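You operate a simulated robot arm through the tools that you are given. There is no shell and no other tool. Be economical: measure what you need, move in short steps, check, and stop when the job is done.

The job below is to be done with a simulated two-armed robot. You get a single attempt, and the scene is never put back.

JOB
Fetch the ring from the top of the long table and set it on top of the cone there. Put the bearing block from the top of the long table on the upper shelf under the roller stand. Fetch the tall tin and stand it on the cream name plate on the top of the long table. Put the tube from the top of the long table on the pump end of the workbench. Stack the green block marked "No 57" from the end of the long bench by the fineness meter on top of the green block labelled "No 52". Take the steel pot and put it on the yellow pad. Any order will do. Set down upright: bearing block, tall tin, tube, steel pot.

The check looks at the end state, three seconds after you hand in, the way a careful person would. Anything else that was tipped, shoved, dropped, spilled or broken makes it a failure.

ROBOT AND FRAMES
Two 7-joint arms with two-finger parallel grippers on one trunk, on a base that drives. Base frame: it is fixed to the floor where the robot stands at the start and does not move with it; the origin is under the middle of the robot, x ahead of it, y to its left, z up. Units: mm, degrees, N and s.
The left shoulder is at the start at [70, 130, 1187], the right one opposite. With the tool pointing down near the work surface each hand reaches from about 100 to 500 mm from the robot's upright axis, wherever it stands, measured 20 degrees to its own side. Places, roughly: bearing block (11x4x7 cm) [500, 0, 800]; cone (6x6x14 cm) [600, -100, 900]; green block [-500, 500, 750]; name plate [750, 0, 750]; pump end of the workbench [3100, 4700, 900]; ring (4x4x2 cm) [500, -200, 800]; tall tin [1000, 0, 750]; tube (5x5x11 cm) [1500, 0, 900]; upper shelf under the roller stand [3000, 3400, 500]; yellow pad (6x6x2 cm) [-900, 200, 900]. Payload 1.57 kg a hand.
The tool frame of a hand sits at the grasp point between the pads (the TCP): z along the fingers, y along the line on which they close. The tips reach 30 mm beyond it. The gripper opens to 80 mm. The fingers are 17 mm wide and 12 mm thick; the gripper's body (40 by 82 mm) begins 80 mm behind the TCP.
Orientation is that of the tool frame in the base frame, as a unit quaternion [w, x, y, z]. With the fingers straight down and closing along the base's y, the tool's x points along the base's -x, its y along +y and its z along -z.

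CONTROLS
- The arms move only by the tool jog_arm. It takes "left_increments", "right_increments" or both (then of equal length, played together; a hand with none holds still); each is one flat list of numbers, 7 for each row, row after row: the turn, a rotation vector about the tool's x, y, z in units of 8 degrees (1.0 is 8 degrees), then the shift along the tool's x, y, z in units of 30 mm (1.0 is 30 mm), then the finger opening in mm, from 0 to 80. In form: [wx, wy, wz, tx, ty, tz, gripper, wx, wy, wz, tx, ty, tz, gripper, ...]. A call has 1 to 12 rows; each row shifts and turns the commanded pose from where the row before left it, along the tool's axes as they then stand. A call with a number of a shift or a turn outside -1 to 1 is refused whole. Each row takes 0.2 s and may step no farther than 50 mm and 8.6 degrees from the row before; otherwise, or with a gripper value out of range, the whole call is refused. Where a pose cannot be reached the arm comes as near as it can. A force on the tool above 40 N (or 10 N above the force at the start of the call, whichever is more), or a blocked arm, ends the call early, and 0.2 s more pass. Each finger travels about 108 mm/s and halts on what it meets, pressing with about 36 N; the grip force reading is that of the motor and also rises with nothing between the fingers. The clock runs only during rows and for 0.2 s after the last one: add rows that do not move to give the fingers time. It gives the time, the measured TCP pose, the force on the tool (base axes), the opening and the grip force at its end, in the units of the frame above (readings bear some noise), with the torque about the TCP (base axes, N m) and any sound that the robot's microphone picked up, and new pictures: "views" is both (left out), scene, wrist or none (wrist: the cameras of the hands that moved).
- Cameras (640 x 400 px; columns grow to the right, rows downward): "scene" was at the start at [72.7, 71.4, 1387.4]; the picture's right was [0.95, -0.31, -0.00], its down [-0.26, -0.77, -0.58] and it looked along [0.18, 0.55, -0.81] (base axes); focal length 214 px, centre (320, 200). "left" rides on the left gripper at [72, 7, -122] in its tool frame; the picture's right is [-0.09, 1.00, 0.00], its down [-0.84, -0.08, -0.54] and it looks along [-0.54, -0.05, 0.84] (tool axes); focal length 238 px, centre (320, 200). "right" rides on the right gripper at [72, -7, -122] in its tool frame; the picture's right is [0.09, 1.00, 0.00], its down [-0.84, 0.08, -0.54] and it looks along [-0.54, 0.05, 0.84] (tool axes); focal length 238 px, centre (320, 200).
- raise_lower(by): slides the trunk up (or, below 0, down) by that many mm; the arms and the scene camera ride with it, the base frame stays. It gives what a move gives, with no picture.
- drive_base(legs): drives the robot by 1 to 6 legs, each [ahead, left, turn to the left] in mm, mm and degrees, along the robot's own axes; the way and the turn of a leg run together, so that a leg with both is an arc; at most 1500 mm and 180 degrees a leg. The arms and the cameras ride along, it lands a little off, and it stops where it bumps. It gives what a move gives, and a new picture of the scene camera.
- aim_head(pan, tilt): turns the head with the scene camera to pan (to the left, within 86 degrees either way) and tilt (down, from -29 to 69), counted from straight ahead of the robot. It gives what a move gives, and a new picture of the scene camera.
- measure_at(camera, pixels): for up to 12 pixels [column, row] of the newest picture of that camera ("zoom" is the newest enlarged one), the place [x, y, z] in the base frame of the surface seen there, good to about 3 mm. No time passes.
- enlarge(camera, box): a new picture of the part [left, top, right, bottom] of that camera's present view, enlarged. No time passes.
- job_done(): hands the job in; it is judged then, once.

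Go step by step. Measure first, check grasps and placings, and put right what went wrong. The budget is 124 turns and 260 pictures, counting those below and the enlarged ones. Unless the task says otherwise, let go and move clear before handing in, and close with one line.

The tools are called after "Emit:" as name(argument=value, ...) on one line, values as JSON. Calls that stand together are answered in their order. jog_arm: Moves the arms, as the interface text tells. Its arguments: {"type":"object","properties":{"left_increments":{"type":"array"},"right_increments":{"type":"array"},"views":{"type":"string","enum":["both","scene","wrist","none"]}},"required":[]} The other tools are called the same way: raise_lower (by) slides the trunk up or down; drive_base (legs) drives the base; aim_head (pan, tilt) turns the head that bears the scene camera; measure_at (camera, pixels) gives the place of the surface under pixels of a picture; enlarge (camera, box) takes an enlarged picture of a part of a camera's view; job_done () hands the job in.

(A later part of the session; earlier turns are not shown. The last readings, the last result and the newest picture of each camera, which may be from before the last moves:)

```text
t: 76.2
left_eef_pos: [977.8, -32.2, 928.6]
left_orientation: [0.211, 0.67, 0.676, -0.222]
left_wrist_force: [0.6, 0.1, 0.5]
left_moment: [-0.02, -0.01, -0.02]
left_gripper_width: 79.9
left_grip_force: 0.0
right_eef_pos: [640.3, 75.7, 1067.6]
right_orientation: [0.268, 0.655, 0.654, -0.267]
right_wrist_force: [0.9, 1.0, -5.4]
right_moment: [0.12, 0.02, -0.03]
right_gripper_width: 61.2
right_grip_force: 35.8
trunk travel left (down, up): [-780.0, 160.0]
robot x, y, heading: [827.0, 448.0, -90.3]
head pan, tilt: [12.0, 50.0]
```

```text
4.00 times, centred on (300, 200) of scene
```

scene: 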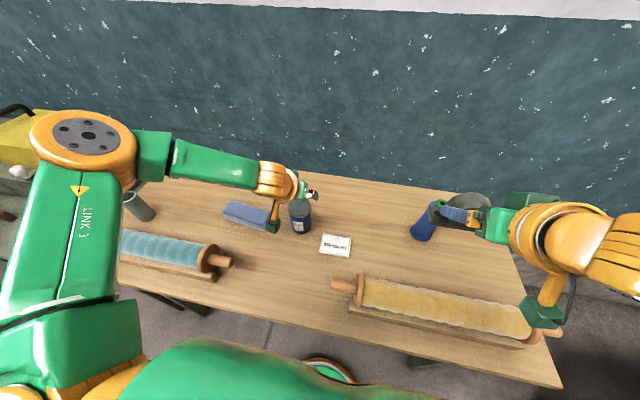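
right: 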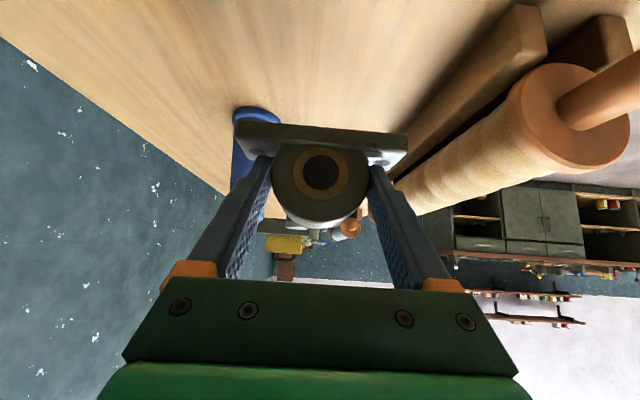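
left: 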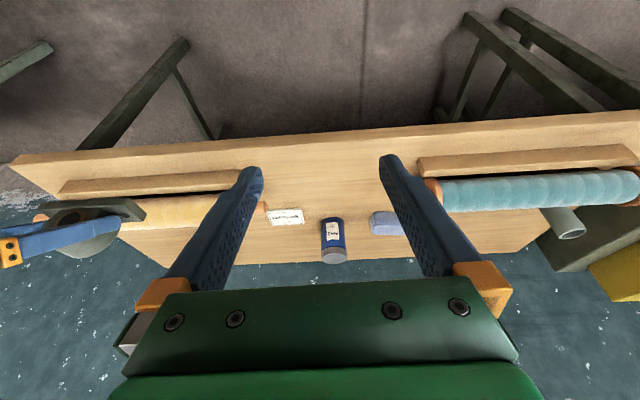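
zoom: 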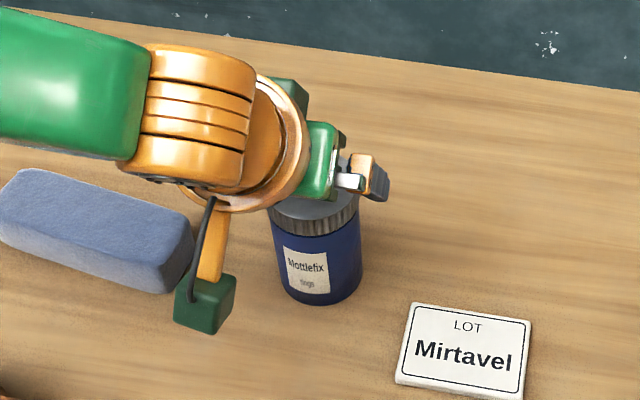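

Lid is centred between the tips (227–424 between 207–440). Lower 62 mm more and close.

Emit:
raise_lower(by=-60)

Emit:
jog_arm(left_increments=[0, 0, 0, 0, 0, 0, 60, 0, 0, 0, 0, 0, 0, 52, 0, 0, 0, 0, 0, 0, 52, 0, 0, 0, 0, 0, 0, 52], views="both")

```text
t: 77.2
left_eef_pos: [978.4, -31.5, 866.7]
left_orientation: [0.212, 0.67, 0.676, -0.223]
left_wrist_force: [-0.6, 0.0, 0.3]
left_moment: [0.03, 0.01, -0.05]
left_gripper_width: 79.9
left_grip_force: 0.0
right_eef_pos: [639.7, 77.1, 1008.3]
right_orientation: [0.267, 0.656, 0.653, -0.268]
right_wrist_force: [0.4, -0.1, -6.6]
right_moment: [0.12, 0.01, 0.0]
right_gripper_width: 61.3
right_grip_force: 36.3
trunk travel left (down, up): [-720.0, 220.0]
robot x, y, heading: [830.1, 451.3, -90.5]
head pan, tilt: [12.0, 50.0]
```

```text
t: 78.2
left_eef_pos: [978.5, -31.8, 867.1]
left_orientation: [0.212, 0.67, 0.676, -0.222]
left_wrist_force: [1.3, 0.4, 1.8]
left_moment: [-0.04, -0.19, 0.02]
left_gripper_width: 63.3
left_grip_force: 36.1
right_eef_pos: [638.3, 76.7, 1009.6]
right_orientation: [0.268, 0.655, 0.654, -0.267]
right_wrist_force: [-0.4, -0.4, -6.5]
right_moment: [0.11, 0.02, -0.01]
right_gripper_width: 61.2
right_grip_force: 35.8
trunk travel left (down, up): [-720.0, 220.0]
robot x, y, heading: [826.0, 451.3, -90.5]
head pan, tilt: [12.0, 50.0]
```

scene: 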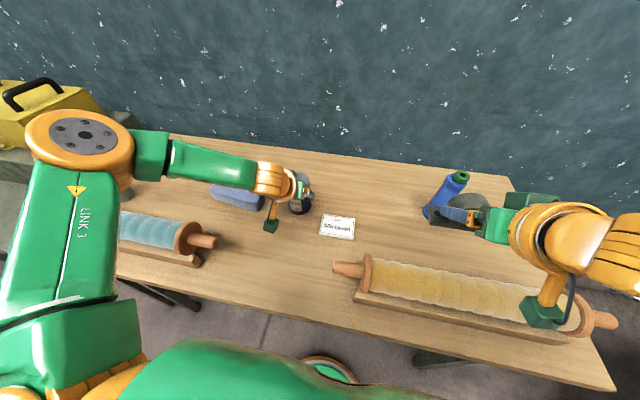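
left: 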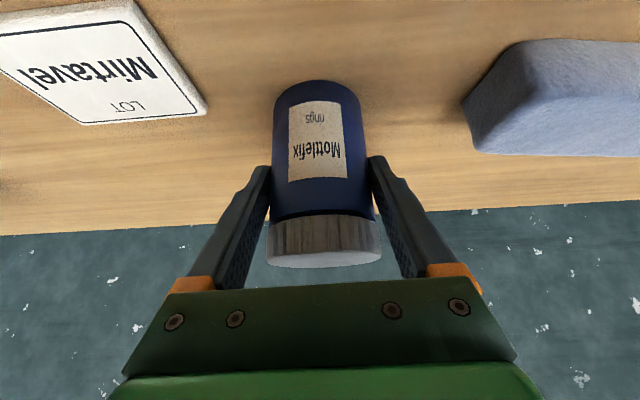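

Gripped at 63.3 mm. Lift with the trunk 50 mm and move the base right 118 and back 51 so the tin comes over the plate.

Emit:
raise_lower(by=50)

Emit:
drive_base(legs=[[-51, -118, 0]])

Emit:
enlarge(camera="scene", box=[240, 150, 400, 250])

Emit:
enlarge(camera="left", box=[160, 0, 480, 200])

```text
t: 79.1
left_eef_pos: [977.0, -30.7, 915.8]
left_orientation: [0.211, 0.669, 0.677, -0.222]
left_wrist_force: [-1.4, -0.7, -1.6]
left_moment: [0.0, -0.01, -0.01]
left_gripper_width: 63.1
left_grip_force: 36.2
right_eef_pos: [639.6, 76.3, 1057.6]
right_orientation: [0.267, 0.655, 0.654, -0.268]
right_wrist_force: [-0.6, 0.0, -7.0]
right_moment: [0.14, 0.01, 0.0]
right_gripper_width: 61.0
right_grip_force: 36.3
trunk travel left (down, up): [-770.0, 170.0]
robot x, y, heading: [824.8, 449.9, -90.5]
head pan, tilt: [12.0, 50.0]
```

```text
t: 80.4
left_eef_pos: [865.7, 18.3, 915.4]
left_orientation: [0.211, 0.669, 0.678, -0.222]
left_wrist_force: [-0.1, -0.8, -2.0]
left_moment: [0.02, 0.04, -0.01]
left_gripper_width: 62.8
left_grip_force: 35.8
right_eef_pos: [527.5, 125.7, 1058.8]
right_orientation: [0.266, 0.655, 0.655, -0.267]
right_wrist_force: [-0.1, 0.3, -5.3]
right_moment: [0.08, 0.02, -0.01]
right_gripper_width: 61.2
right_grip_force: 35.8
trunk travel left (down, up): [-770.0, 170.0]
robot x, y, heading: [714.5, 500.8, -90.1]
head pan, tilt: [12.0, 50.0]
```

scene: 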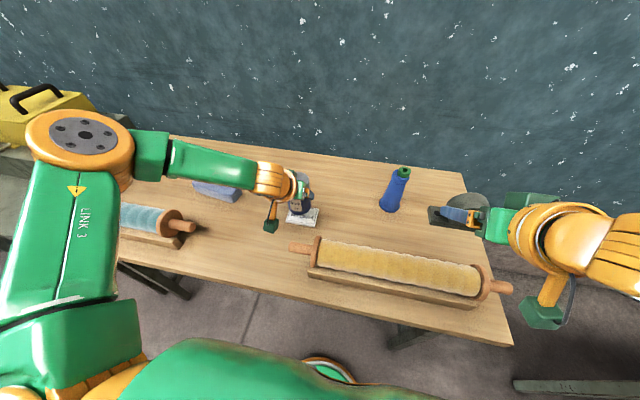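

```text
4.00 times, centred on (320, 200) of scene
```

zoom: 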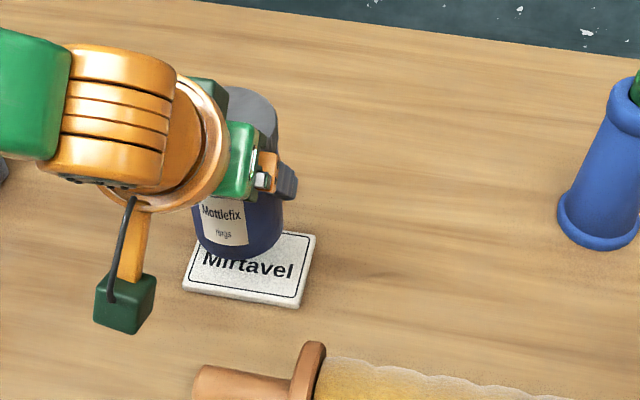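

```text
2.00 times, centred on (320, 100) of left
```

zoom: 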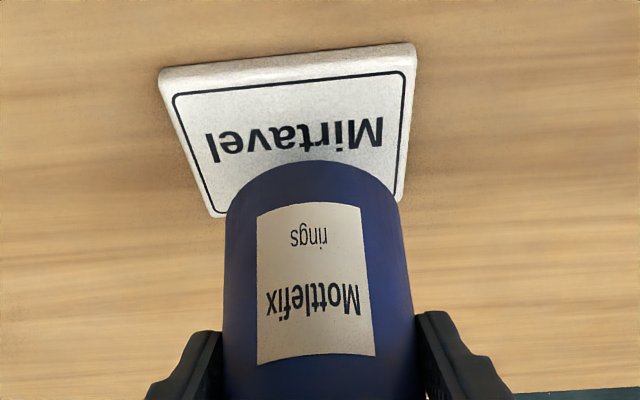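

Tin hovers over the plate; measure its bottom and the plate corners.

Emit:
measure_at(camera="zoom", pixels=[[315, 168], [234, 240], [395, 240], [160, 72], [414, 50], [215, 210], [320, 75], [235, 330], [405, 330], [398, 195]])

```text
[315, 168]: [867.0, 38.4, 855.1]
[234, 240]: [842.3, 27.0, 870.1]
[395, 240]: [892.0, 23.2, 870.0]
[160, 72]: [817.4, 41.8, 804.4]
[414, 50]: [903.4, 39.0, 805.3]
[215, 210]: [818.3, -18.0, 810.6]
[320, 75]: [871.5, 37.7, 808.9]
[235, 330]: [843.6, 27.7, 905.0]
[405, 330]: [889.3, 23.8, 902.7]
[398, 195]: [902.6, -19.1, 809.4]
```

Tin centre ≈(867,8), plate centre (860,12). Shift −6 in x, +3 in y, then lower 36 mm.

Emit:
jog_arm(left_increments=[0, 0, 0, 0.08, -0.2, 0.05, 52, 0, 0, 0, 0, 0, 0, 52], views="none")

Emit:
raise_lower(by=-32)

Emit:
enlarge(camera="scene", box=[240, 150, 400, 250])

Emit:
enlarge(camera="left", box=[160, 0, 480, 200])

```text
t: 81.0
left_eef_pos: [861.2, 21.0, 915.1]
left_orientation: [0.211, 0.669, 0.678, -0.221]
left_wrist_force: [-0.2, 0.3, -0.7]
left_moment: [0.01, 0.01, -0.01]
left_gripper_width: 63.3
left_grip_force: 35.7
right_eef_pos: [525.1, 126.7, 1058.8]
right_orientation: [0.268, 0.654, 0.655, -0.267]
right_wrist_force: [0.7, -0.4, -6.0]
right_moment: [0.09, -0.01, -0.04]
right_gripper_width: 61.1
right_grip_force: 35.7
trunk travel left (down, up): [-770.0, 170.0]
robot x, y, heading: [712.1, 499.9, -90.1]
head pan, tilt: [12.0, 50.0]
```

```text
t: 81.8
left_eef_pos: [860.5, 21.8, 884.1]
left_orientation: [0.211, 0.669, 0.677, -0.222]
left_wrist_force: [0.5, -0.2, -2.1]
left_moment: [0.09, -0.04, -0.03]
left_gripper_width: 63.0
left_grip_force: 36.5
right_eef_pos: [525.9, 127.5, 1026.3]
right_orientation: [0.268, 0.655, 0.654, -0.268]
right_wrist_force: [0.3, -0.5, -6.1]
right_moment: [0.09, 0.02, 0.02]
right_gripper_width: 61.3
right_grip_force: 35.6
trunk travel left (down, up): [-738.0, 202.0]
robot x, y, heading: [713.7, 500.9, -90.1]
head pan, tilt: [12.0, 50.0]
```

```text
4.00 times, centred on (320, 200) of scene
```

zoom: 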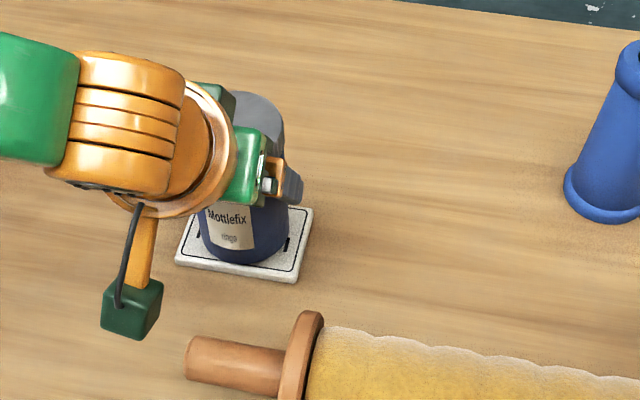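

```text
2.00 times, centred on (320, 100) of left
```

zoom: 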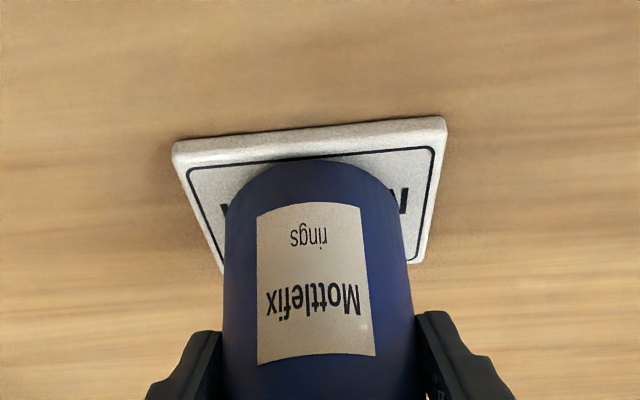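

Well centred. Lower in small steps till it touches.

Emit:
raise_lower(by=-4)

Emit:
measure_at(camera="left", pixels=[[318, 85], [318, 90], [318, 73], [275, 110]])

Emit:
enlarge(camera="left", box=[240, 40, 400, 140])

```text
t: 82.3
left_eef_pos: [859.5, 20.2, 878.4]
left_orientation: [0.211, 0.669, 0.677, -0.223]
left_wrist_force: [0.2, -0.1, -1.1]
left_moment: [-0.01, -0.01, 0.03]
left_gripper_width: 63.1
left_grip_force: 36.1
right_eef_pos: [526.2, 127.6, 1021.8]
right_orientation: [0.268, 0.655, 0.654, -0.268]
right_wrist_force: [-0.2, 0.6, -6.1]
right_moment: [0.12, -0.02, -0.01]
right_gripper_width: 61.4
right_grip_force: 36.0
trunk travel left (down, up): [-734.0, 206.0]
robot x, y, heading: [713.3, 497.5, -90.3]
head pan, tilt: [12.0, 50.0]
```

```text
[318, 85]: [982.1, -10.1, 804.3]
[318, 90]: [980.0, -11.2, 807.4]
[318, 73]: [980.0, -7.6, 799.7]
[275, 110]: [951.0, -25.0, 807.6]
```

```text
4.00 times, centred on (320, 90) of left
```

zoom: 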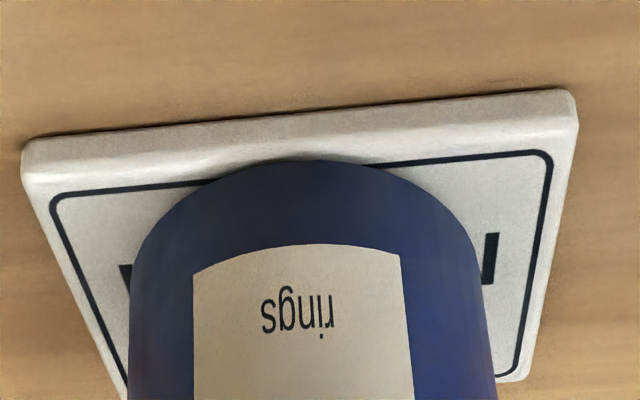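

Emit:
measure_at(camera="zoom", pixels=[[315, 172], [315, 155], [315, 130], [200, 250], [440, 250], [540, 300], [90, 300]])

Emit:
raise_lower(by=-1)

```text
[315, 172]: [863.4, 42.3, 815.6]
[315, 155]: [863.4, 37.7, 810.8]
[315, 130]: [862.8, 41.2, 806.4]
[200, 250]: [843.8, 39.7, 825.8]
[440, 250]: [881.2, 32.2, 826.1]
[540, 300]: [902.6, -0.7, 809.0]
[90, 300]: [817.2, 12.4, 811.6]
```

```text
t: 82.8
left_eef_pos: [860.2, 21.1, 877.0]
left_orientation: [0.21, 0.67, 0.677, -0.221]
left_wrist_force: [0.8, 1.1, -1.3]
left_moment: [0.04, 0.0, -0.01]
left_gripper_width: 62.9
left_grip_force: 35.9
right_eef_pos: [525.1, 126.5, 1022.3]
right_orientation: [0.268, 0.654, 0.655, -0.267]
right_wrist_force: [-0.1, -0.5, -5.7]
right_moment: [0.11, 0.05, -0.01]
right_gripper_width: 61.4
right_grip_force: 35.7
trunk travel left (down, up): [-733.0, 207.0]
robot x, y, heading: [714.9, 498.2, -90.3]
head pan, tilt: [12.0, 50.0]
```

Emit:
raise_lower(by=-2)

Emit:
enlarge(camera="left", box=[240, 40, 400, 140])

```text
t: 83.3
left_eef_pos: [860.6, 22.6, 877.3]
left_orientation: [0.212, 0.669, 0.677, -0.222]
left_wrist_force: [1.5, -0.8, 4.9]
left_moment: [-0.14, -0.25, -0.03]
left_gripper_width: 63.0
left_grip_force: 35.9
right_eef_pos: [525.3, 128.5, 1018.7]
right_orientation: [0.268, 0.655, 0.654, -0.268]
right_wrist_force: [-0.5, -0.1, -6.4]
right_moment: [0.11, 0.0, -0.01]
right_gripper_width: 61.1
right_grip_force: 35.7
trunk travel left (down, up): [-731.0, 209.0]
robot x, y, heading: [712.1, 499.6, -90.3]
head pan, tilt: [12.0, 50.0]
```

```text
4.00 times, centred on (320, 90) of left
```

zoom: 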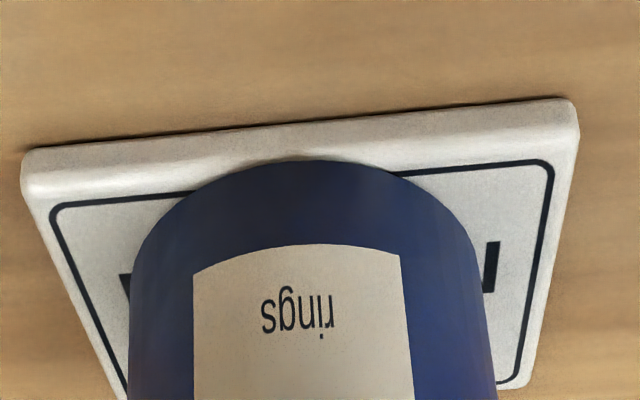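

Contact felt (+6 N). Release and raise the trunk clear.

Emit:
jog_arm(left_increments=[0, 0, 0, 0, 0, 0, 70, 0, 0, 0, 0, 0, 0, 80, 0, 0, 0, 0, 0, 0, 80], views="wrist")

Emit:
raise_lower(by=100)

Emit:
enlarge(camera="scene", box=[220, 150, 420, 270])

Emit:
enlarge(camera="left", box=[160, 0, 480, 200])

```text
t: 84.1
left_eef_pos: [860.9, 20.9, 876.0]
left_orientation: [0.211, 0.669, 0.677, -0.222]
left_wrist_force: [0.3, 0.2, 0.4]
left_moment: [0.0, 0.02, 0.01]
left_gripper_width: 79.8
left_grip_force: 0.1
right_eef_pos: [525.5, 127.0, 1019.0]
right_orientation: [0.268, 0.654, 0.654, -0.268]
right_wrist_force: [0.7, -0.4, -5.6]
right_moment: [0.12, -0.01, 0.01]
right_gripper_width: 61.0
right_grip_force: 36.2
trunk travel left (down, up): [-731.0, 209.0]
robot x, y, heading: [712.2, 501.9, -90.5]
head pan, tilt: [12.0, 50.0]
```

left: 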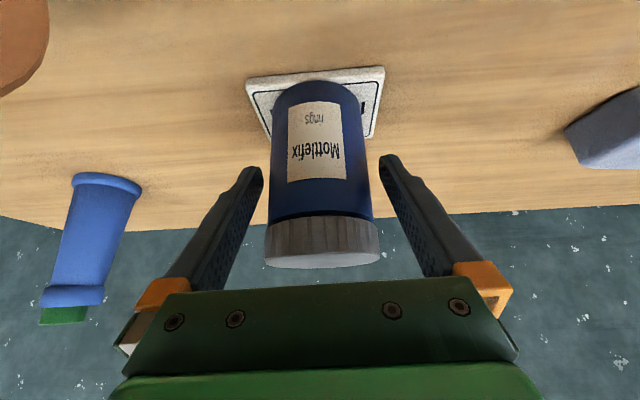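

```text
t: 85.5
left_eef_pos: [860.0, 21.2, 975.6]
left_orientation: [0.212, 0.669, 0.677, -0.222]
left_wrist_force: [-1.5, 0.2, 1.0]
left_moment: [-0.03, -0.02, -0.01]
left_gripper_width: 80.0
left_grip_force: 0.1
right_eef_pos: [526.1, 126.7, 1119.3]
right_orientation: [0.268, 0.654, 0.654, -0.267]
right_wrist_force: [0.0, -0.5, -6.4]
right_moment: [0.15, 0.03, -0.05]
right_gripper_width: 61.0
right_grip_force: 35.9
trunk travel left (down, up): [-831.0, 109.0]
robot x, y, heading: [713.1, 504.6, -90.3]
head pan, tilt: [12.0, 50.0]
```

```text
3.20 times, centred on (320, 210) of scene
```

zoom: 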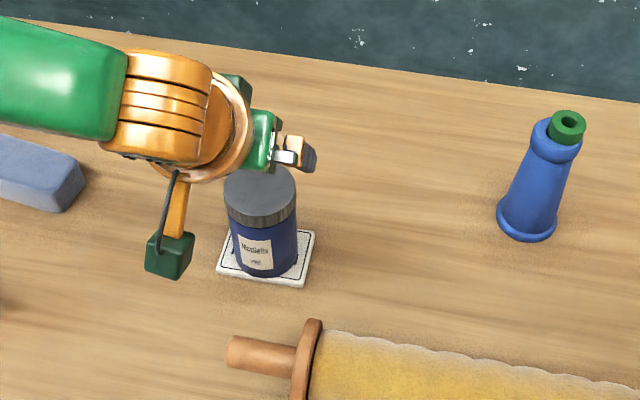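

```text
2.00 times, centred on (320, 100) of left
```

zoom: 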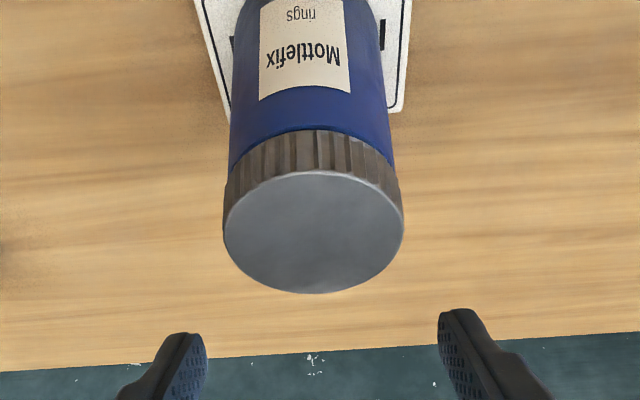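

Tin stands on the plate. Now back off and drive left along the table for the tube.

Emit:
drive_base(legs=[[-150, 0, 0], [0, 620, 0.3]])

Emit:
enlarge(camera="scene", box=[180, 100, 380, 240])

```text
t: 90.0
left_eef_pos: [1506.9, 172.9, 975.9]
left_orientation: [0.212, 0.668, 0.678, -0.222]
left_wrist_force: [0.0, -0.3, 0.7]
left_moment: [-0.04, -0.03, 0.03]
left_gripper_width: 80.1
left_grip_force: 0.0
right_eef_pos: [1170.1, 277.8, 1119.4]
right_orientation: [0.269, 0.654, 0.655, -0.267]
right_wrist_force: [-0.7, 0.2, -6.0]
right_moment: [0.13, 0.02, -0.01]
right_gripper_width: 61.0
right_grip_force: 35.8
trunk travel left (down, up): [-831.0, 109.0]
robot x, y, heading: [1361.2, 653.7, -89.9]
head pan, tilt: [12.0, 50.0]
```

scene: 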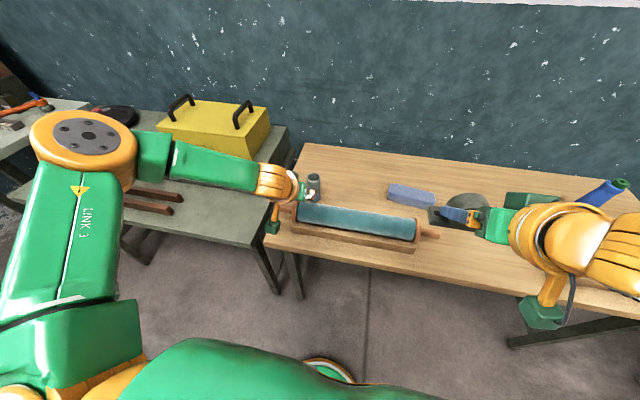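

```text
2.86 times, centred on (280, 170) of scene
```

zoom: 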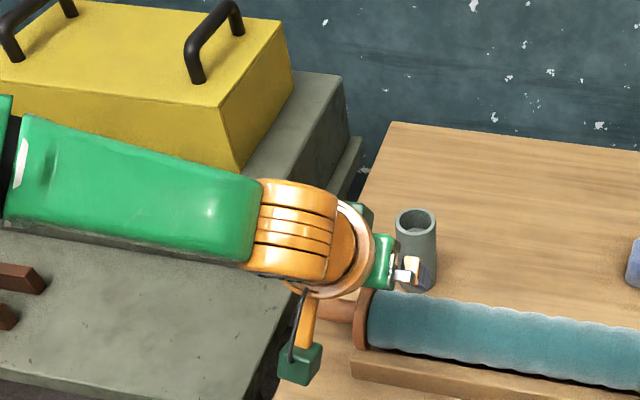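

Emit:
measure_at(camera="zoom", pixels=[[398, 218], [434, 216], [416, 211], [416, 236], [416, 262], [432, 285], [325, 310], [375, 292], [215, 22], [255, 50], [245, 240], [300, 360]])

Emit:
measure_at(camera="scene", pixels=[[60, 160], [150, 185], [240, 108], [315, 176], [271, 226]])

```text
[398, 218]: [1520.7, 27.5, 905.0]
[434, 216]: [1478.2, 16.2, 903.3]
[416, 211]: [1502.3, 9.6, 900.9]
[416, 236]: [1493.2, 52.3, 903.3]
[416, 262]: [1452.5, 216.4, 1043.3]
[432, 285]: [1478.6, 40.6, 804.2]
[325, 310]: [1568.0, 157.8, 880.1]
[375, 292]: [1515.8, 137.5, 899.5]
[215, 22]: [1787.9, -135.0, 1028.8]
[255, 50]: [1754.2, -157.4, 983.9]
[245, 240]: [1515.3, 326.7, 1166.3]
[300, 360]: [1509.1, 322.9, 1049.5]
```

```text
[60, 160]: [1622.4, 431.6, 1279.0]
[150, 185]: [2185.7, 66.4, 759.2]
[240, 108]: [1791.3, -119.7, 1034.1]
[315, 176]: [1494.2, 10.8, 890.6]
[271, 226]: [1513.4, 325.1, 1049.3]
```

Tube centre ≈(1499,31), top 904; roller flange top 900. Drive ahead 147, right 8, then check from above.

Emit:
drive_base(legs=[[146, -8, 0]])

Emit:
enlarge(camera="left", box=[160, 0, 480, 200])

Emit:
measure_at(camera="zoom", pixels=[[320, 180], [280, 150], [360, 150], [320, 120]])

```text
t: 91.4
left_eef_pos: [1500.6, 25.5, 977.2]
left_orientation: [0.212, 0.668, 0.678, -0.223]
left_wrist_force: [0.0, 0.9, -0.1]
left_moment: [0.01, -0.01, 0.02]
left_gripper_width: 79.9
left_grip_force: 0.2
right_eef_pos: [1165.3, 130.0, 1120.6]
right_orientation: [0.271, 0.653, 0.655, -0.268]
right_wrist_force: [-0.9, 0.1, -6.4]
right_moment: [0.13, 0.01, 0.01]
right_gripper_width: 61.2
right_grip_force: 36.0
trunk travel left (down, up): [-831.0, 109.0]
robot x, y, heading: [1352.4, 499.8, -90.0]
head pan, tilt: [12.0, 50.0]
```

scene: 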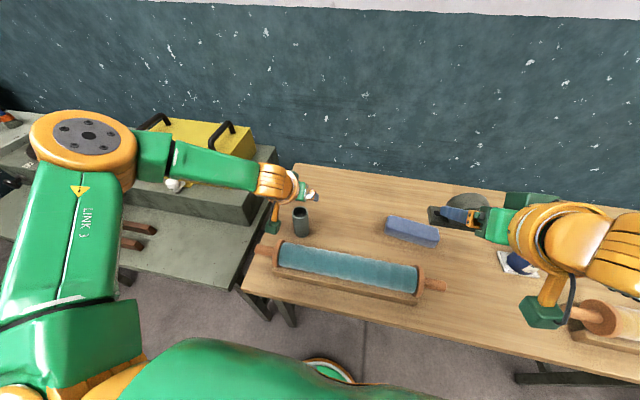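

```text
2.00 times, centred on (320, 100) of left
```

zoom: 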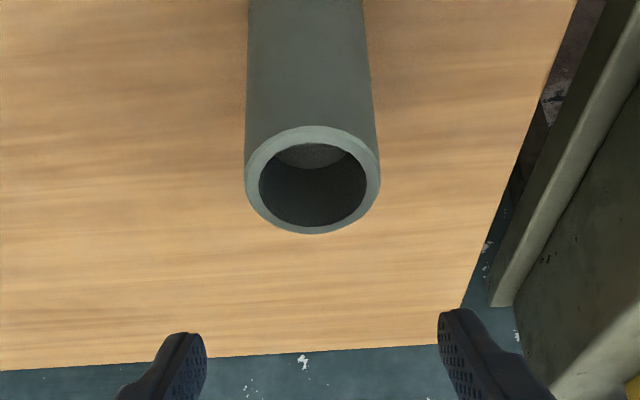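

```text
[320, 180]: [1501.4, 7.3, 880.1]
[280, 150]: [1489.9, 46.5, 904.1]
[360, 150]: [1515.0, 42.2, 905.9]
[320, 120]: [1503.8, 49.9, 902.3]
```

Aligned with the tube. Lower the trunk 96 mm and close.

Emit:
raise_lower(by=-96)

Emit:
jog_arm(left_increments=[0, 0, 0, 0, 0, 0, 55, 0, 0, 0, 0, 0, 0, 38, 0, 0, 0, 0, 0, 0, 38, 0, 0, 0, 0, 0, 0, 38], views="both")

```text
t: 92.7
left_eef_pos: [1499.9, 23.8, 881.4]
left_orientation: [0.211, 0.668, 0.678, -0.222]
left_wrist_force: [0.4, 0.2, 0.9]
left_moment: [0.02, -0.02, 0.03]
left_gripper_width: 80.3
left_grip_force: 0.1
right_eef_pos: [1165.5, 128.0, 1023.3]
right_orientation: [0.269, 0.653, 0.655, -0.268]
right_wrist_force: [-0.2, -0.5, -5.7]
right_moment: [0.12, -0.02, 0.01]
right_gripper_width: 61.0
right_grip_force: 35.6
trunk travel left (down, up): [-735.0, 205.0]
robot x, y, heading: [1349.1, 499.1, -90.2]
head pan, tilt: [12.0, 50.0]
```

```text
t: 93.7
left_eef_pos: [1501.0, 24.5, 880.7]
left_orientation: [0.212, 0.668, 0.678, -0.222]
left_wrist_force: [1.0, -0.2, 2.0]
left_moment: [-0.02, -0.12, 0.0]
left_gripper_width: 46.9
left_grip_force: 36.4
right_eef_pos: [1164.6, 128.0, 1023.6]
right_orientation: [0.268, 0.654, 0.655, -0.267]
right_wrist_force: [0.2, 0.9, -6.0]
right_moment: [0.14, -0.04, 0.02]
right_gripper_width: 61.3
right_grip_force: 36.0
trunk travel left (down, up): [-735.0, 205.0]
robot x, y, heading: [1350.4, 504.9, -89.9]
head pan, tilt: [12.0, 50.0]
```

scene: 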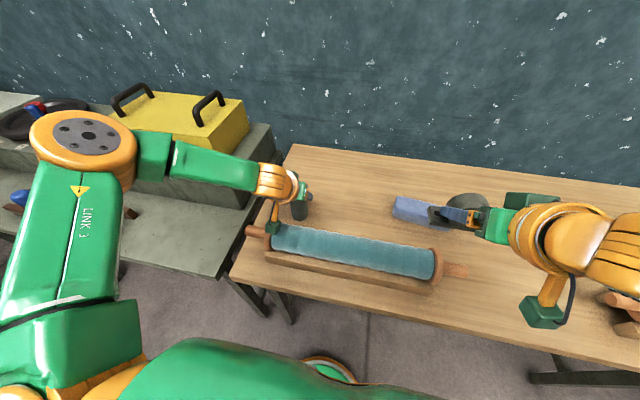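
left: 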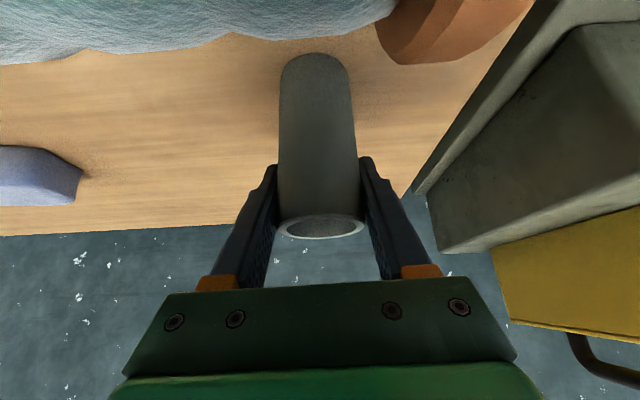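

Tube held at 47 mm. Lift 150, back off and turn to face the far workbench.

Emit:
raise_lower(by=150)

Emit:
drive_base(legs=[[-380, 0, 0], [0, 0, 90]])

Emit:
aim_head(pan=50, tilt=20)

```text
t: 95.5
left_eef_pos: [1500.2, 23.4, 1029.6]
left_orientation: [0.212, 0.667, 0.679, -0.222]
left_wrist_force: [0.4, 0.8, -0.2]
left_moment: [0.02, -0.01, -0.01]
left_gripper_width: 46.5
left_grip_force: 36.0
right_eef_pos: [1164.5, 126.2, 1173.1]
right_orientation: [0.268, 0.654, 0.655, -0.267]
right_wrist_force: [1.3, 0.2, -5.9]
right_moment: [0.11, -0.01, 0.0]
right_gripper_width: 61.1
right_grip_force: 35.9
trunk travel left (down, up): [-885.0, 55.0]
robot x, y, heading: [1353.4, 505.2, -90.0]
head pan, tilt: [12.0, 50.0]
```

```text
t: 101.6
left_eef_pos: [1832.9, 1018.5, 1030.7]
left_orientation: [0.306, 0.003, 0.952, -0.011]
left_wrist_force: [0.0, 0.8, -0.1]
left_moment: [0.01, 0.02, -0.01]
left_gripper_width: 46.4
left_grip_force: 35.9
right_eef_pos: [1721.8, 685.4, 1174.2]
right_orientation: [0.379, 0.008, 0.925, -0.002]
right_wrist_force: [0.6, 0.0, -6.4]
right_moment: [0.02, 0.13, 0.02]
right_gripper_width: 61.3
right_grip_force: 35.6
trunk travel left (down, up): [-885.0, 55.0]
robot x, y, heading: [1351.9, 883.2, -1.0]
head pan, tilt: [12.0, 50.0]
```

scene: 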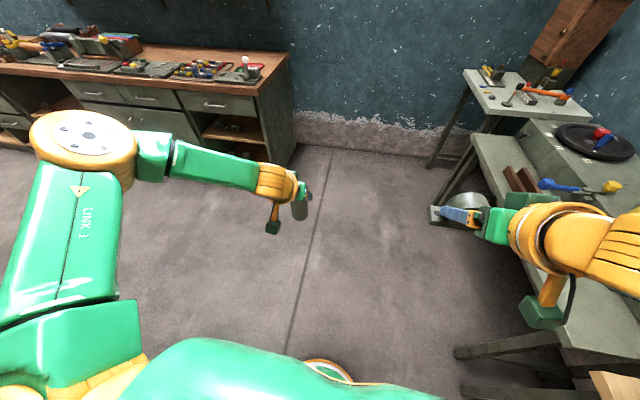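

```text
t: 102.7
left_eef_pos: [1832.8, 1018.5, 1029.6]
left_orientation: [0.306, 0.002, 0.952, -0.01]
left_wrist_force: [-0.3, -0.1, 0.0]
left_moment: [0.01, 0.0, 0.03]
left_gripper_width: 46.3
left_grip_force: 36.2
right_eef_pos: [1722.0, 685.2, 1172.4]
right_orientation: [0.379, 0.008, 0.926, -0.002]
right_wrist_force: [0.1, -0.9, -5.9]
right_moment: [-0.01, 0.11, -0.04]
right_gripper_width: 61.3
right_grip_force: 36.5
trunk travel left (down, up): [-885.0, 55.0]
robot x, y, heading: [1348.4, 879.6, -1.3]
head pan, tilt: [50.0, 20.0]
```

scene: 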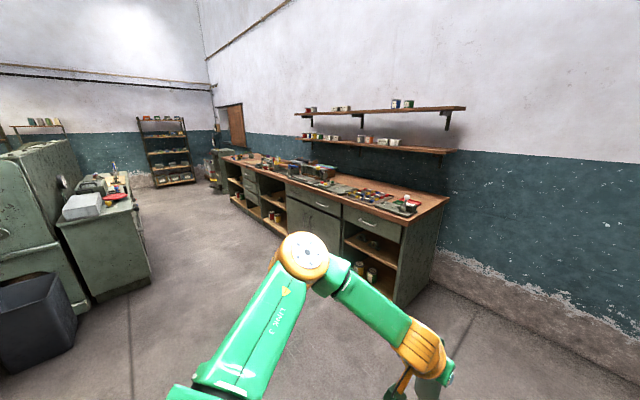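

A corridor lies between a cabinet on the left and the workbench; measure the limits.

Emit:
measure_at(camera="scene", pixels=[[148, 285], [95, 300], [138, 205], [230, 155], [262, 218], [290, 238], [310, 200], [300, 172], [235, 180], [345, 290], [75, 310], [270, 178]])

Emit:
enlarge(camera="scene", box=[200, 140, 360, 260])

```text
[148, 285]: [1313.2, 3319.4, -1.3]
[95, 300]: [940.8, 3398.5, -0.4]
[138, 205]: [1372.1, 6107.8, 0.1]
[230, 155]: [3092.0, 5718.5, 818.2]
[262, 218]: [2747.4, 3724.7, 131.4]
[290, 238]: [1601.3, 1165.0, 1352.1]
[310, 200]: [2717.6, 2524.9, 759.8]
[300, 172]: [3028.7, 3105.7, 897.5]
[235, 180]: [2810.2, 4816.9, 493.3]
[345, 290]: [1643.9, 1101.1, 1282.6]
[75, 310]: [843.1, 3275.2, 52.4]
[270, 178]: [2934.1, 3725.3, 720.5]
```

```text
3.33 times, centred on (280, 200) of scene
```

zoom: 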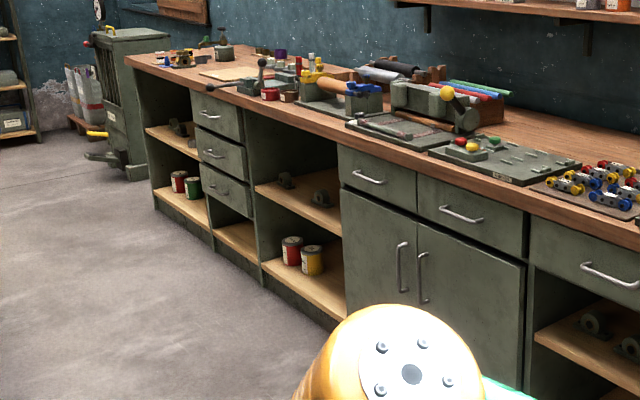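

Corridor is wide. Drive to about (2000,3150) facing the bench.

Emit:
drive_base(legs=[[620, 0, 1.2], [0, 1450, 0], [0, 800, 0]])

Emit:
aim_head(pan=0, tilt=40)

```text
t: 116.8
left_eef_pos: [2426.9, 3253.2, 1030.4]
left_orientation: [0.307, -0.014, 0.952, -0.005]
left_wrist_force: [0.2, 0.5, -0.1]
left_moment: [0.01, 0.01, -0.01]
left_gripper_width: 46.9
left_grip_force: 36.0
right_eef_pos: [2327.9, 2916.0, 1173.0]
right_orientation: [0.378, -0.008, 0.926, 0.004]
right_wrist_force: [-0.2, 0.5, -6.1]
right_moment: [0.01, 0.12, -0.01]
right_gripper_width: 61.1
right_grip_force: 35.9
trunk travel left (down, up): [-885.0, 55.0]
robot x, y, heading: [1950.8, 3096.3, 0.9]
head pan, tilt: [50.0, 20.0]
```

scene: 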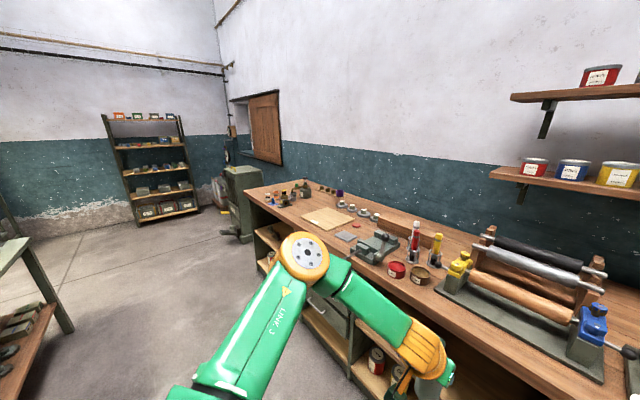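

```text
t: 117.9
left_eef_pos: [2428.3, 3253.4, 1029.2]
left_orientation: [0.307, -0.015, 0.951, -0.005]
left_wrist_force: [-0.3, -0.4, -1.0]
left_moment: [-0.02, 0.02, -0.02]
left_gripper_width: 46.5
left_grip_force: 36.2
right_eef_pos: [2327.6, 2917.4, 1172.7]
right_orientation: [0.378, -0.007, 0.926, 0.004]
right_wrist_force: [-0.2, -0.8, -6.8]
right_moment: [0.02, 0.15, -0.06]
right_gripper_width: 61.3
right_grip_force: 35.5
trunk travel left (down, up): [-885.0, 55.0]
robot x, y, heading: [1945.0, 3099.8, 0.7]
head pan, tilt: [0.0, 40.0]
```

scene: 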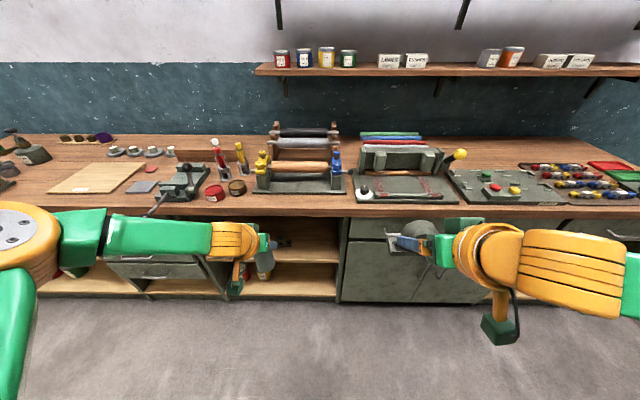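

The roller stand (300,165) sits above the middle open bay (205–340). Measure the bay.

Emit:
measure_at(camera="scene", pixels=[[310, 262], [310, 245], [337, 262], [337, 235], [300, 216], [300, 228], [290, 288], [275, 240], [215, 262], [206, 280], [338, 285], [300, 200]])

Emit:
enlarge(camera="scene", box=[190, 190, 370, 310])

```text
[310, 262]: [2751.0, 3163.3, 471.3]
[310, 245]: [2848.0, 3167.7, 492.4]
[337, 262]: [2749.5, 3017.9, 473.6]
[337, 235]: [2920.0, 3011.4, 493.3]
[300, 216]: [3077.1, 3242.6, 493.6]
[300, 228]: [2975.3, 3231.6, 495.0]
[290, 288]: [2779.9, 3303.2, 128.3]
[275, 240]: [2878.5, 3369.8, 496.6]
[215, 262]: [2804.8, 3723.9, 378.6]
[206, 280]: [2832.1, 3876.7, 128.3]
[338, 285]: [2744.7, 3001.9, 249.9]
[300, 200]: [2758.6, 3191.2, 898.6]
```

```text
3.33 times, centred on (280, 250) of scene
```

zoom: 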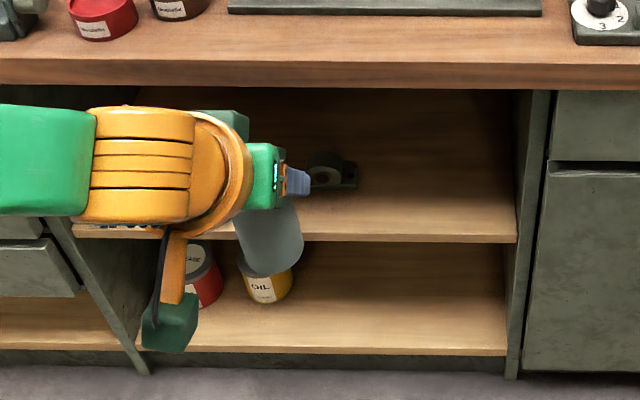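

Shelf: z≈494, front x≈2750, y 3005–3720. The left hand's tube should be placed first, since the trunk must go low for the shelf. Drive left toward the pump end and look.

Emit:
drive_base(legs=[[0, 1400, -0.9]])

Emit:
aim_head(pan=5, tilt=38)

Emit:
enlarge(camera="scene", box=[200, 100, 440, 250])

```text
t: 125.0
left_eef_pos: [2419.8, 4667.8, 1031.4]
left_orientation: [0.307, -0.008, 0.952, -0.006]
left_wrist_force: [0.9, 0.0, -0.4]
left_moment: [-0.02, 0.07, -0.04]
left_gripper_width: 46.4
left_grip_force: 35.9
right_eef_pos: [2315.1, 4331.4, 1173.0]
right_orientation: [0.378, -0.001, 0.926, 0.0]
right_wrist_force: [1.0, 0.5, -6.6]
right_moment: [-0.02, 0.16, 0.03]
right_gripper_width: 61.0
right_grip_force: 35.6
trunk travel left (down, up): [-885.0, 55.0]
robot x, y, heading: [1942.3, 4517.2, -0.2]
head pan, tilt: [0.0, 40.0]
```

scene: 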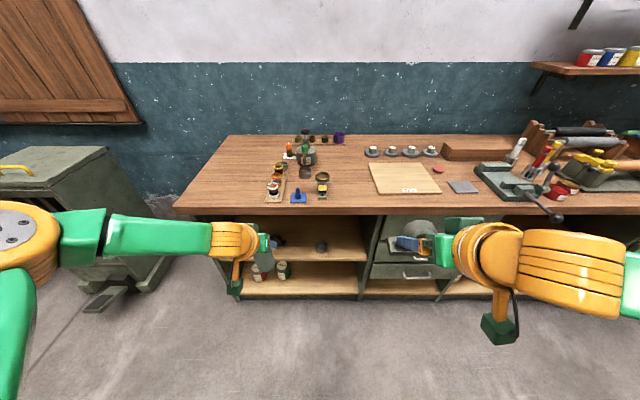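

```text
t: 125.7
left_eef_pos: [2420.0, 4667.5, 1030.2]
left_orientation: [0.306, -0.008, 0.952, -0.006]
left_wrist_force: [-0.3, 0.8, -0.1]
left_moment: [0.03, 0.02, 0.0]
left_gripper_width: 47.0
left_grip_force: 35.9
right_eef_pos: [2316.2, 4332.2, 1172.6]
right_orientation: [0.377, -0.001, 0.926, 0.001]
right_wrist_force: [-0.4, 0.1, -5.8]
right_moment: [-0.04, 0.13, -0.03]
right_gripper_width: 61.3
right_grip_force: 36.3
trunk travel left (down, up): [-885.0, 55.0]
robot x, y, heading: [1937.5, 4519.9, -0.0]
head pan, tilt: [5.0, 38.0]
```

scene: 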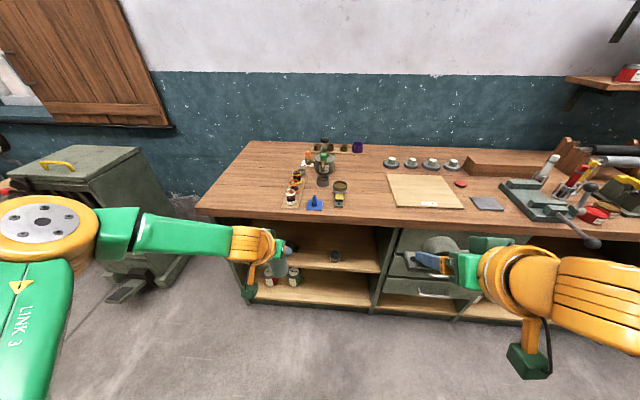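

```text
2.67 times, centred on (320, 175) of scene
```

zoom: 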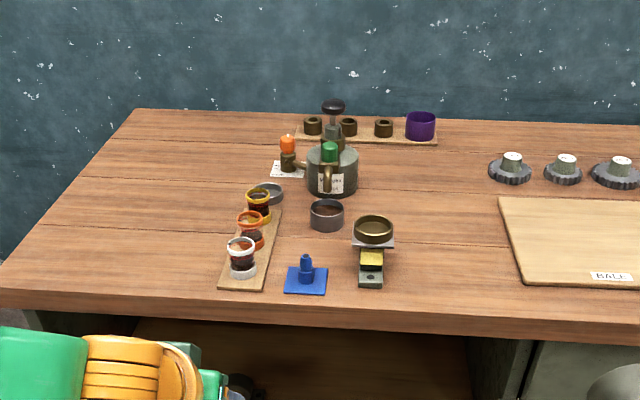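

The pump stands at zoom (330,165). Measure free spots near it.

Emit:
measure_at(camera="zoom", pixels=[[330, 190], [150, 240], [440, 250], [450, 200], [373, 270], [375, 222], [510, 240], [240, 280], [300, 285], [150, 160], [440, 300], [20, 285]])

```text
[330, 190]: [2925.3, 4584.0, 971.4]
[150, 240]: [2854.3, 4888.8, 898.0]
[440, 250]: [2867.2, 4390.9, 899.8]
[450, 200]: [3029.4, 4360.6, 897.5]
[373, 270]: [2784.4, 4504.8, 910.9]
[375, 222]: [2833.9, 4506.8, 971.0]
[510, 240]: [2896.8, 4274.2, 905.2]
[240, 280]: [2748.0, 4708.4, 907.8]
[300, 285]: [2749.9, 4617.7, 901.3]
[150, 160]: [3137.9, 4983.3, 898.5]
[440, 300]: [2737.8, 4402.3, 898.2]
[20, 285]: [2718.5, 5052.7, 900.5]
```

Free spot at ≈(2840,4860), left of the tray. Drive left 193 and ahead 420 with the tube at 49 mm above the top.

Emit:
drive_base(legs=[[0, 193, 0], [415, 0, 0]])

Emit:
enlarge(camera="left", box=[0, 0, 640, 400])

Emit:
measure_at(camera="zoom", pixels=[[315, 60], [400, 120], [240, 120], [320, 30], [200, 60]])

```text
t: 129.4
left_eef_pos: [2837.6, 4864.5, 1031.0]
left_orientation: [0.308, -0.009, 0.951, -0.007]
left_wrist_force: [0.3, -0.6, 0.2]
left_moment: [0.02, -0.03, -0.01]
left_gripper_width: 46.5
left_grip_force: 36.5
right_eef_pos: [2731.9, 4528.6, 1173.6]
right_orientation: [0.379, -0.003, 0.926, 0.002]
right_wrist_force: [0.2, 0.0, -6.4]
right_moment: [0.03, 0.11, 0.05]
right_gripper_width: 61.3
right_grip_force: 36.1
trunk travel left (down, up): [-885.0, 55.0]
robot x, y, heading: [2357.4, 4714.7, -0.0]
head pan, tilt: [5.0, 38.0]
```

scene: 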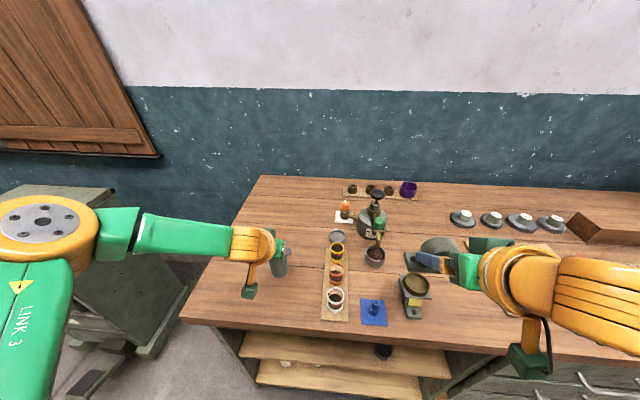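

```text
1.00 times, centred on (320, 200) of left (not enlarged: the box is as wide or as high as the picture)
```

zoom: 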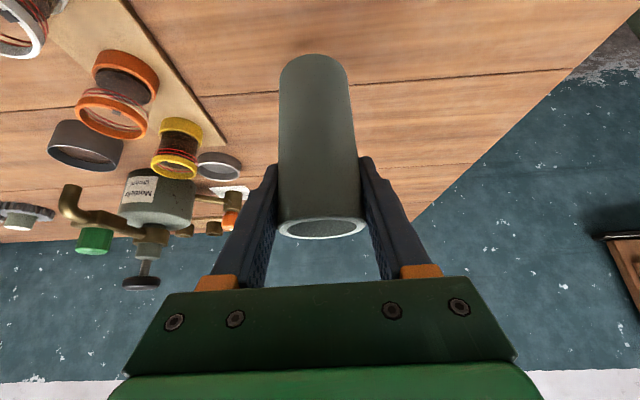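

```text
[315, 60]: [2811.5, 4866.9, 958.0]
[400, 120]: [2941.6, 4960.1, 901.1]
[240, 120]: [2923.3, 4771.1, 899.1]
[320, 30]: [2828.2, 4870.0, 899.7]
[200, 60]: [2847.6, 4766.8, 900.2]
```

The spot below is free. Lower 46 mm and then creep to contact.

Emit:
raise_lower(by=-46)

Emit:
raise_lower(by=-2)

Emit:
raise_lower(by=-1.5)

Emit:
enlarge(camera="left", box=[200, 0, 440, 150])

```text
t: 130.3
left_eef_pos: [2838.6, 4863.9, 983.8]
left_orientation: [0.305, -0.009, 0.952, -0.006]
left_wrist_force: [0.1, -0.1, 0.1]
left_moment: [-0.01, 0.01, 0.02]
left_gripper_width: 46.7
left_grip_force: 36.3
right_eef_pos: [2735.6, 4529.2, 1126.9]
right_orientation: [0.378, -0.004, 0.926, 0.003]
right_wrist_force: [0.4, -0.2, -6.1]
right_moment: [-0.02, 0.1, 0.01]
right_gripper_width: 61.3
right_grip_force: 35.7
trunk travel left (down, up): [-839.0, 101.0]
robot x, y, heading: [2358.3, 4709.9, 0.2]
head pan, tilt: [5.0, 38.0]
```

```text
t: 130.8
left_eef_pos: [2838.3, 4864.5, 981.8]
left_orientation: [0.305, -0.009, 0.952, -0.007]
left_wrist_force: [0.5, -0.4, -1.0]
left_moment: [0.01, -0.02, 0.02]
left_gripper_width: 46.7
left_grip_force: 36.0
right_eef_pos: [2735.6, 4529.2, 1125.0]
right_orientation: [0.379, -0.002, 0.926, 0.001]
right_wrist_force: [-0.5, 0.3, -6.9]
right_moment: [0.02, 0.15, -0.01]
right_gripper_width: 61.2
right_grip_force: 35.8
trunk travel left (down, up): [-837.0, 103.0]
robot x, y, heading: [2362.3, 4714.2, -0.0]
head pan, tilt: [5.0, 38.0]
```

```text
t: 131.3
left_eef_pos: [2838.1, 4863.5, 980.3]
left_orientation: [0.307, -0.008, 0.952, -0.007]
left_wrist_force: [0.0, 0.0, -0.2]
left_moment: [0.01, 0.05, -0.02]
left_gripper_width: 46.3
left_grip_force: 36.0
right_eef_pos: [2735.3, 4529.1, 1124.4]
right_orientation: [0.378, -0.003, 0.926, 0.002]
right_wrist_force: [0.5, -0.4, -5.1]
right_moment: [0.02, 0.14, 0.03]
right_gripper_width: 61.2
right_grip_force: 35.8
trunk travel left (down, up): [-836.0, 104.0]
robot x, y, heading: [2363.1, 4716.0, 0.2]
head pan, tilt: [5.0, 38.0]
```

```text
2.67 times, centred on (320, 75) of left
```

zoom: 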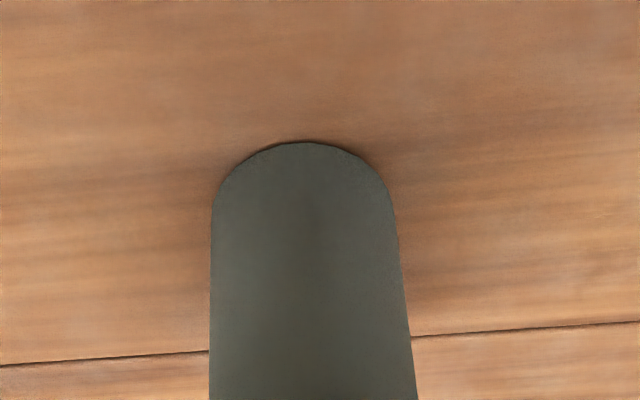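

Emit:
raise_lower(by=-1.5)

Emit:
raise_lower(by=-1)

```text
t: 131.8
left_eef_pos: [2838.9, 4863.6, 980.4]
left_orientation: [0.309, -0.008, 0.951, -0.007]
left_wrist_force: [2.4, 0.3, 8.9]
left_moment: [0.29, -0.12, -0.06]
left_gripper_width: 46.4
left_grip_force: 36.7
right_eef_pos: [2734.5, 4528.1, 1122.4]
right_orientation: [0.378, -0.002, 0.926, 0.002]
right_wrist_force: [0.0, -0.1, -6.3]
right_moment: [0.0, 0.12, 0.02]
right_gripper_width: 61.1
right_grip_force: 36.4
trunk travel left (down, up): [-834.0, 106.0]
robot x, y, heading: [2360.0, 4716.1, 0.1]
head pan, tilt: [5.0, 38.0]
```

```text
t: 132.3
left_eef_pos: [2837.6, 4863.9, 980.4]
left_orientation: [0.308, -0.009, 0.951, -0.005]
left_wrist_force: [5.4, 1.5, 18.8]
left_moment: [0.56, -0.33, -0.13]
left_gripper_width: 46.5
left_grip_force: 36.3
right_eef_pos: [2732.9, 4528.5, 1121.8]
right_orientation: [0.378, -0.002, 0.926, 0.001]
right_wrist_force: [0.2, -0.1, -6.1]
right_moment: [0.01, 0.13, 0.01]
right_gripper_width: 61.2
right_grip_force: 35.9
trunk travel left (down, up): [-833.0, 107.0]
robot x, y, heading: [2360.9, 4715.5, -0.1]
head pan, tilt: [5.0, 38.0]
```

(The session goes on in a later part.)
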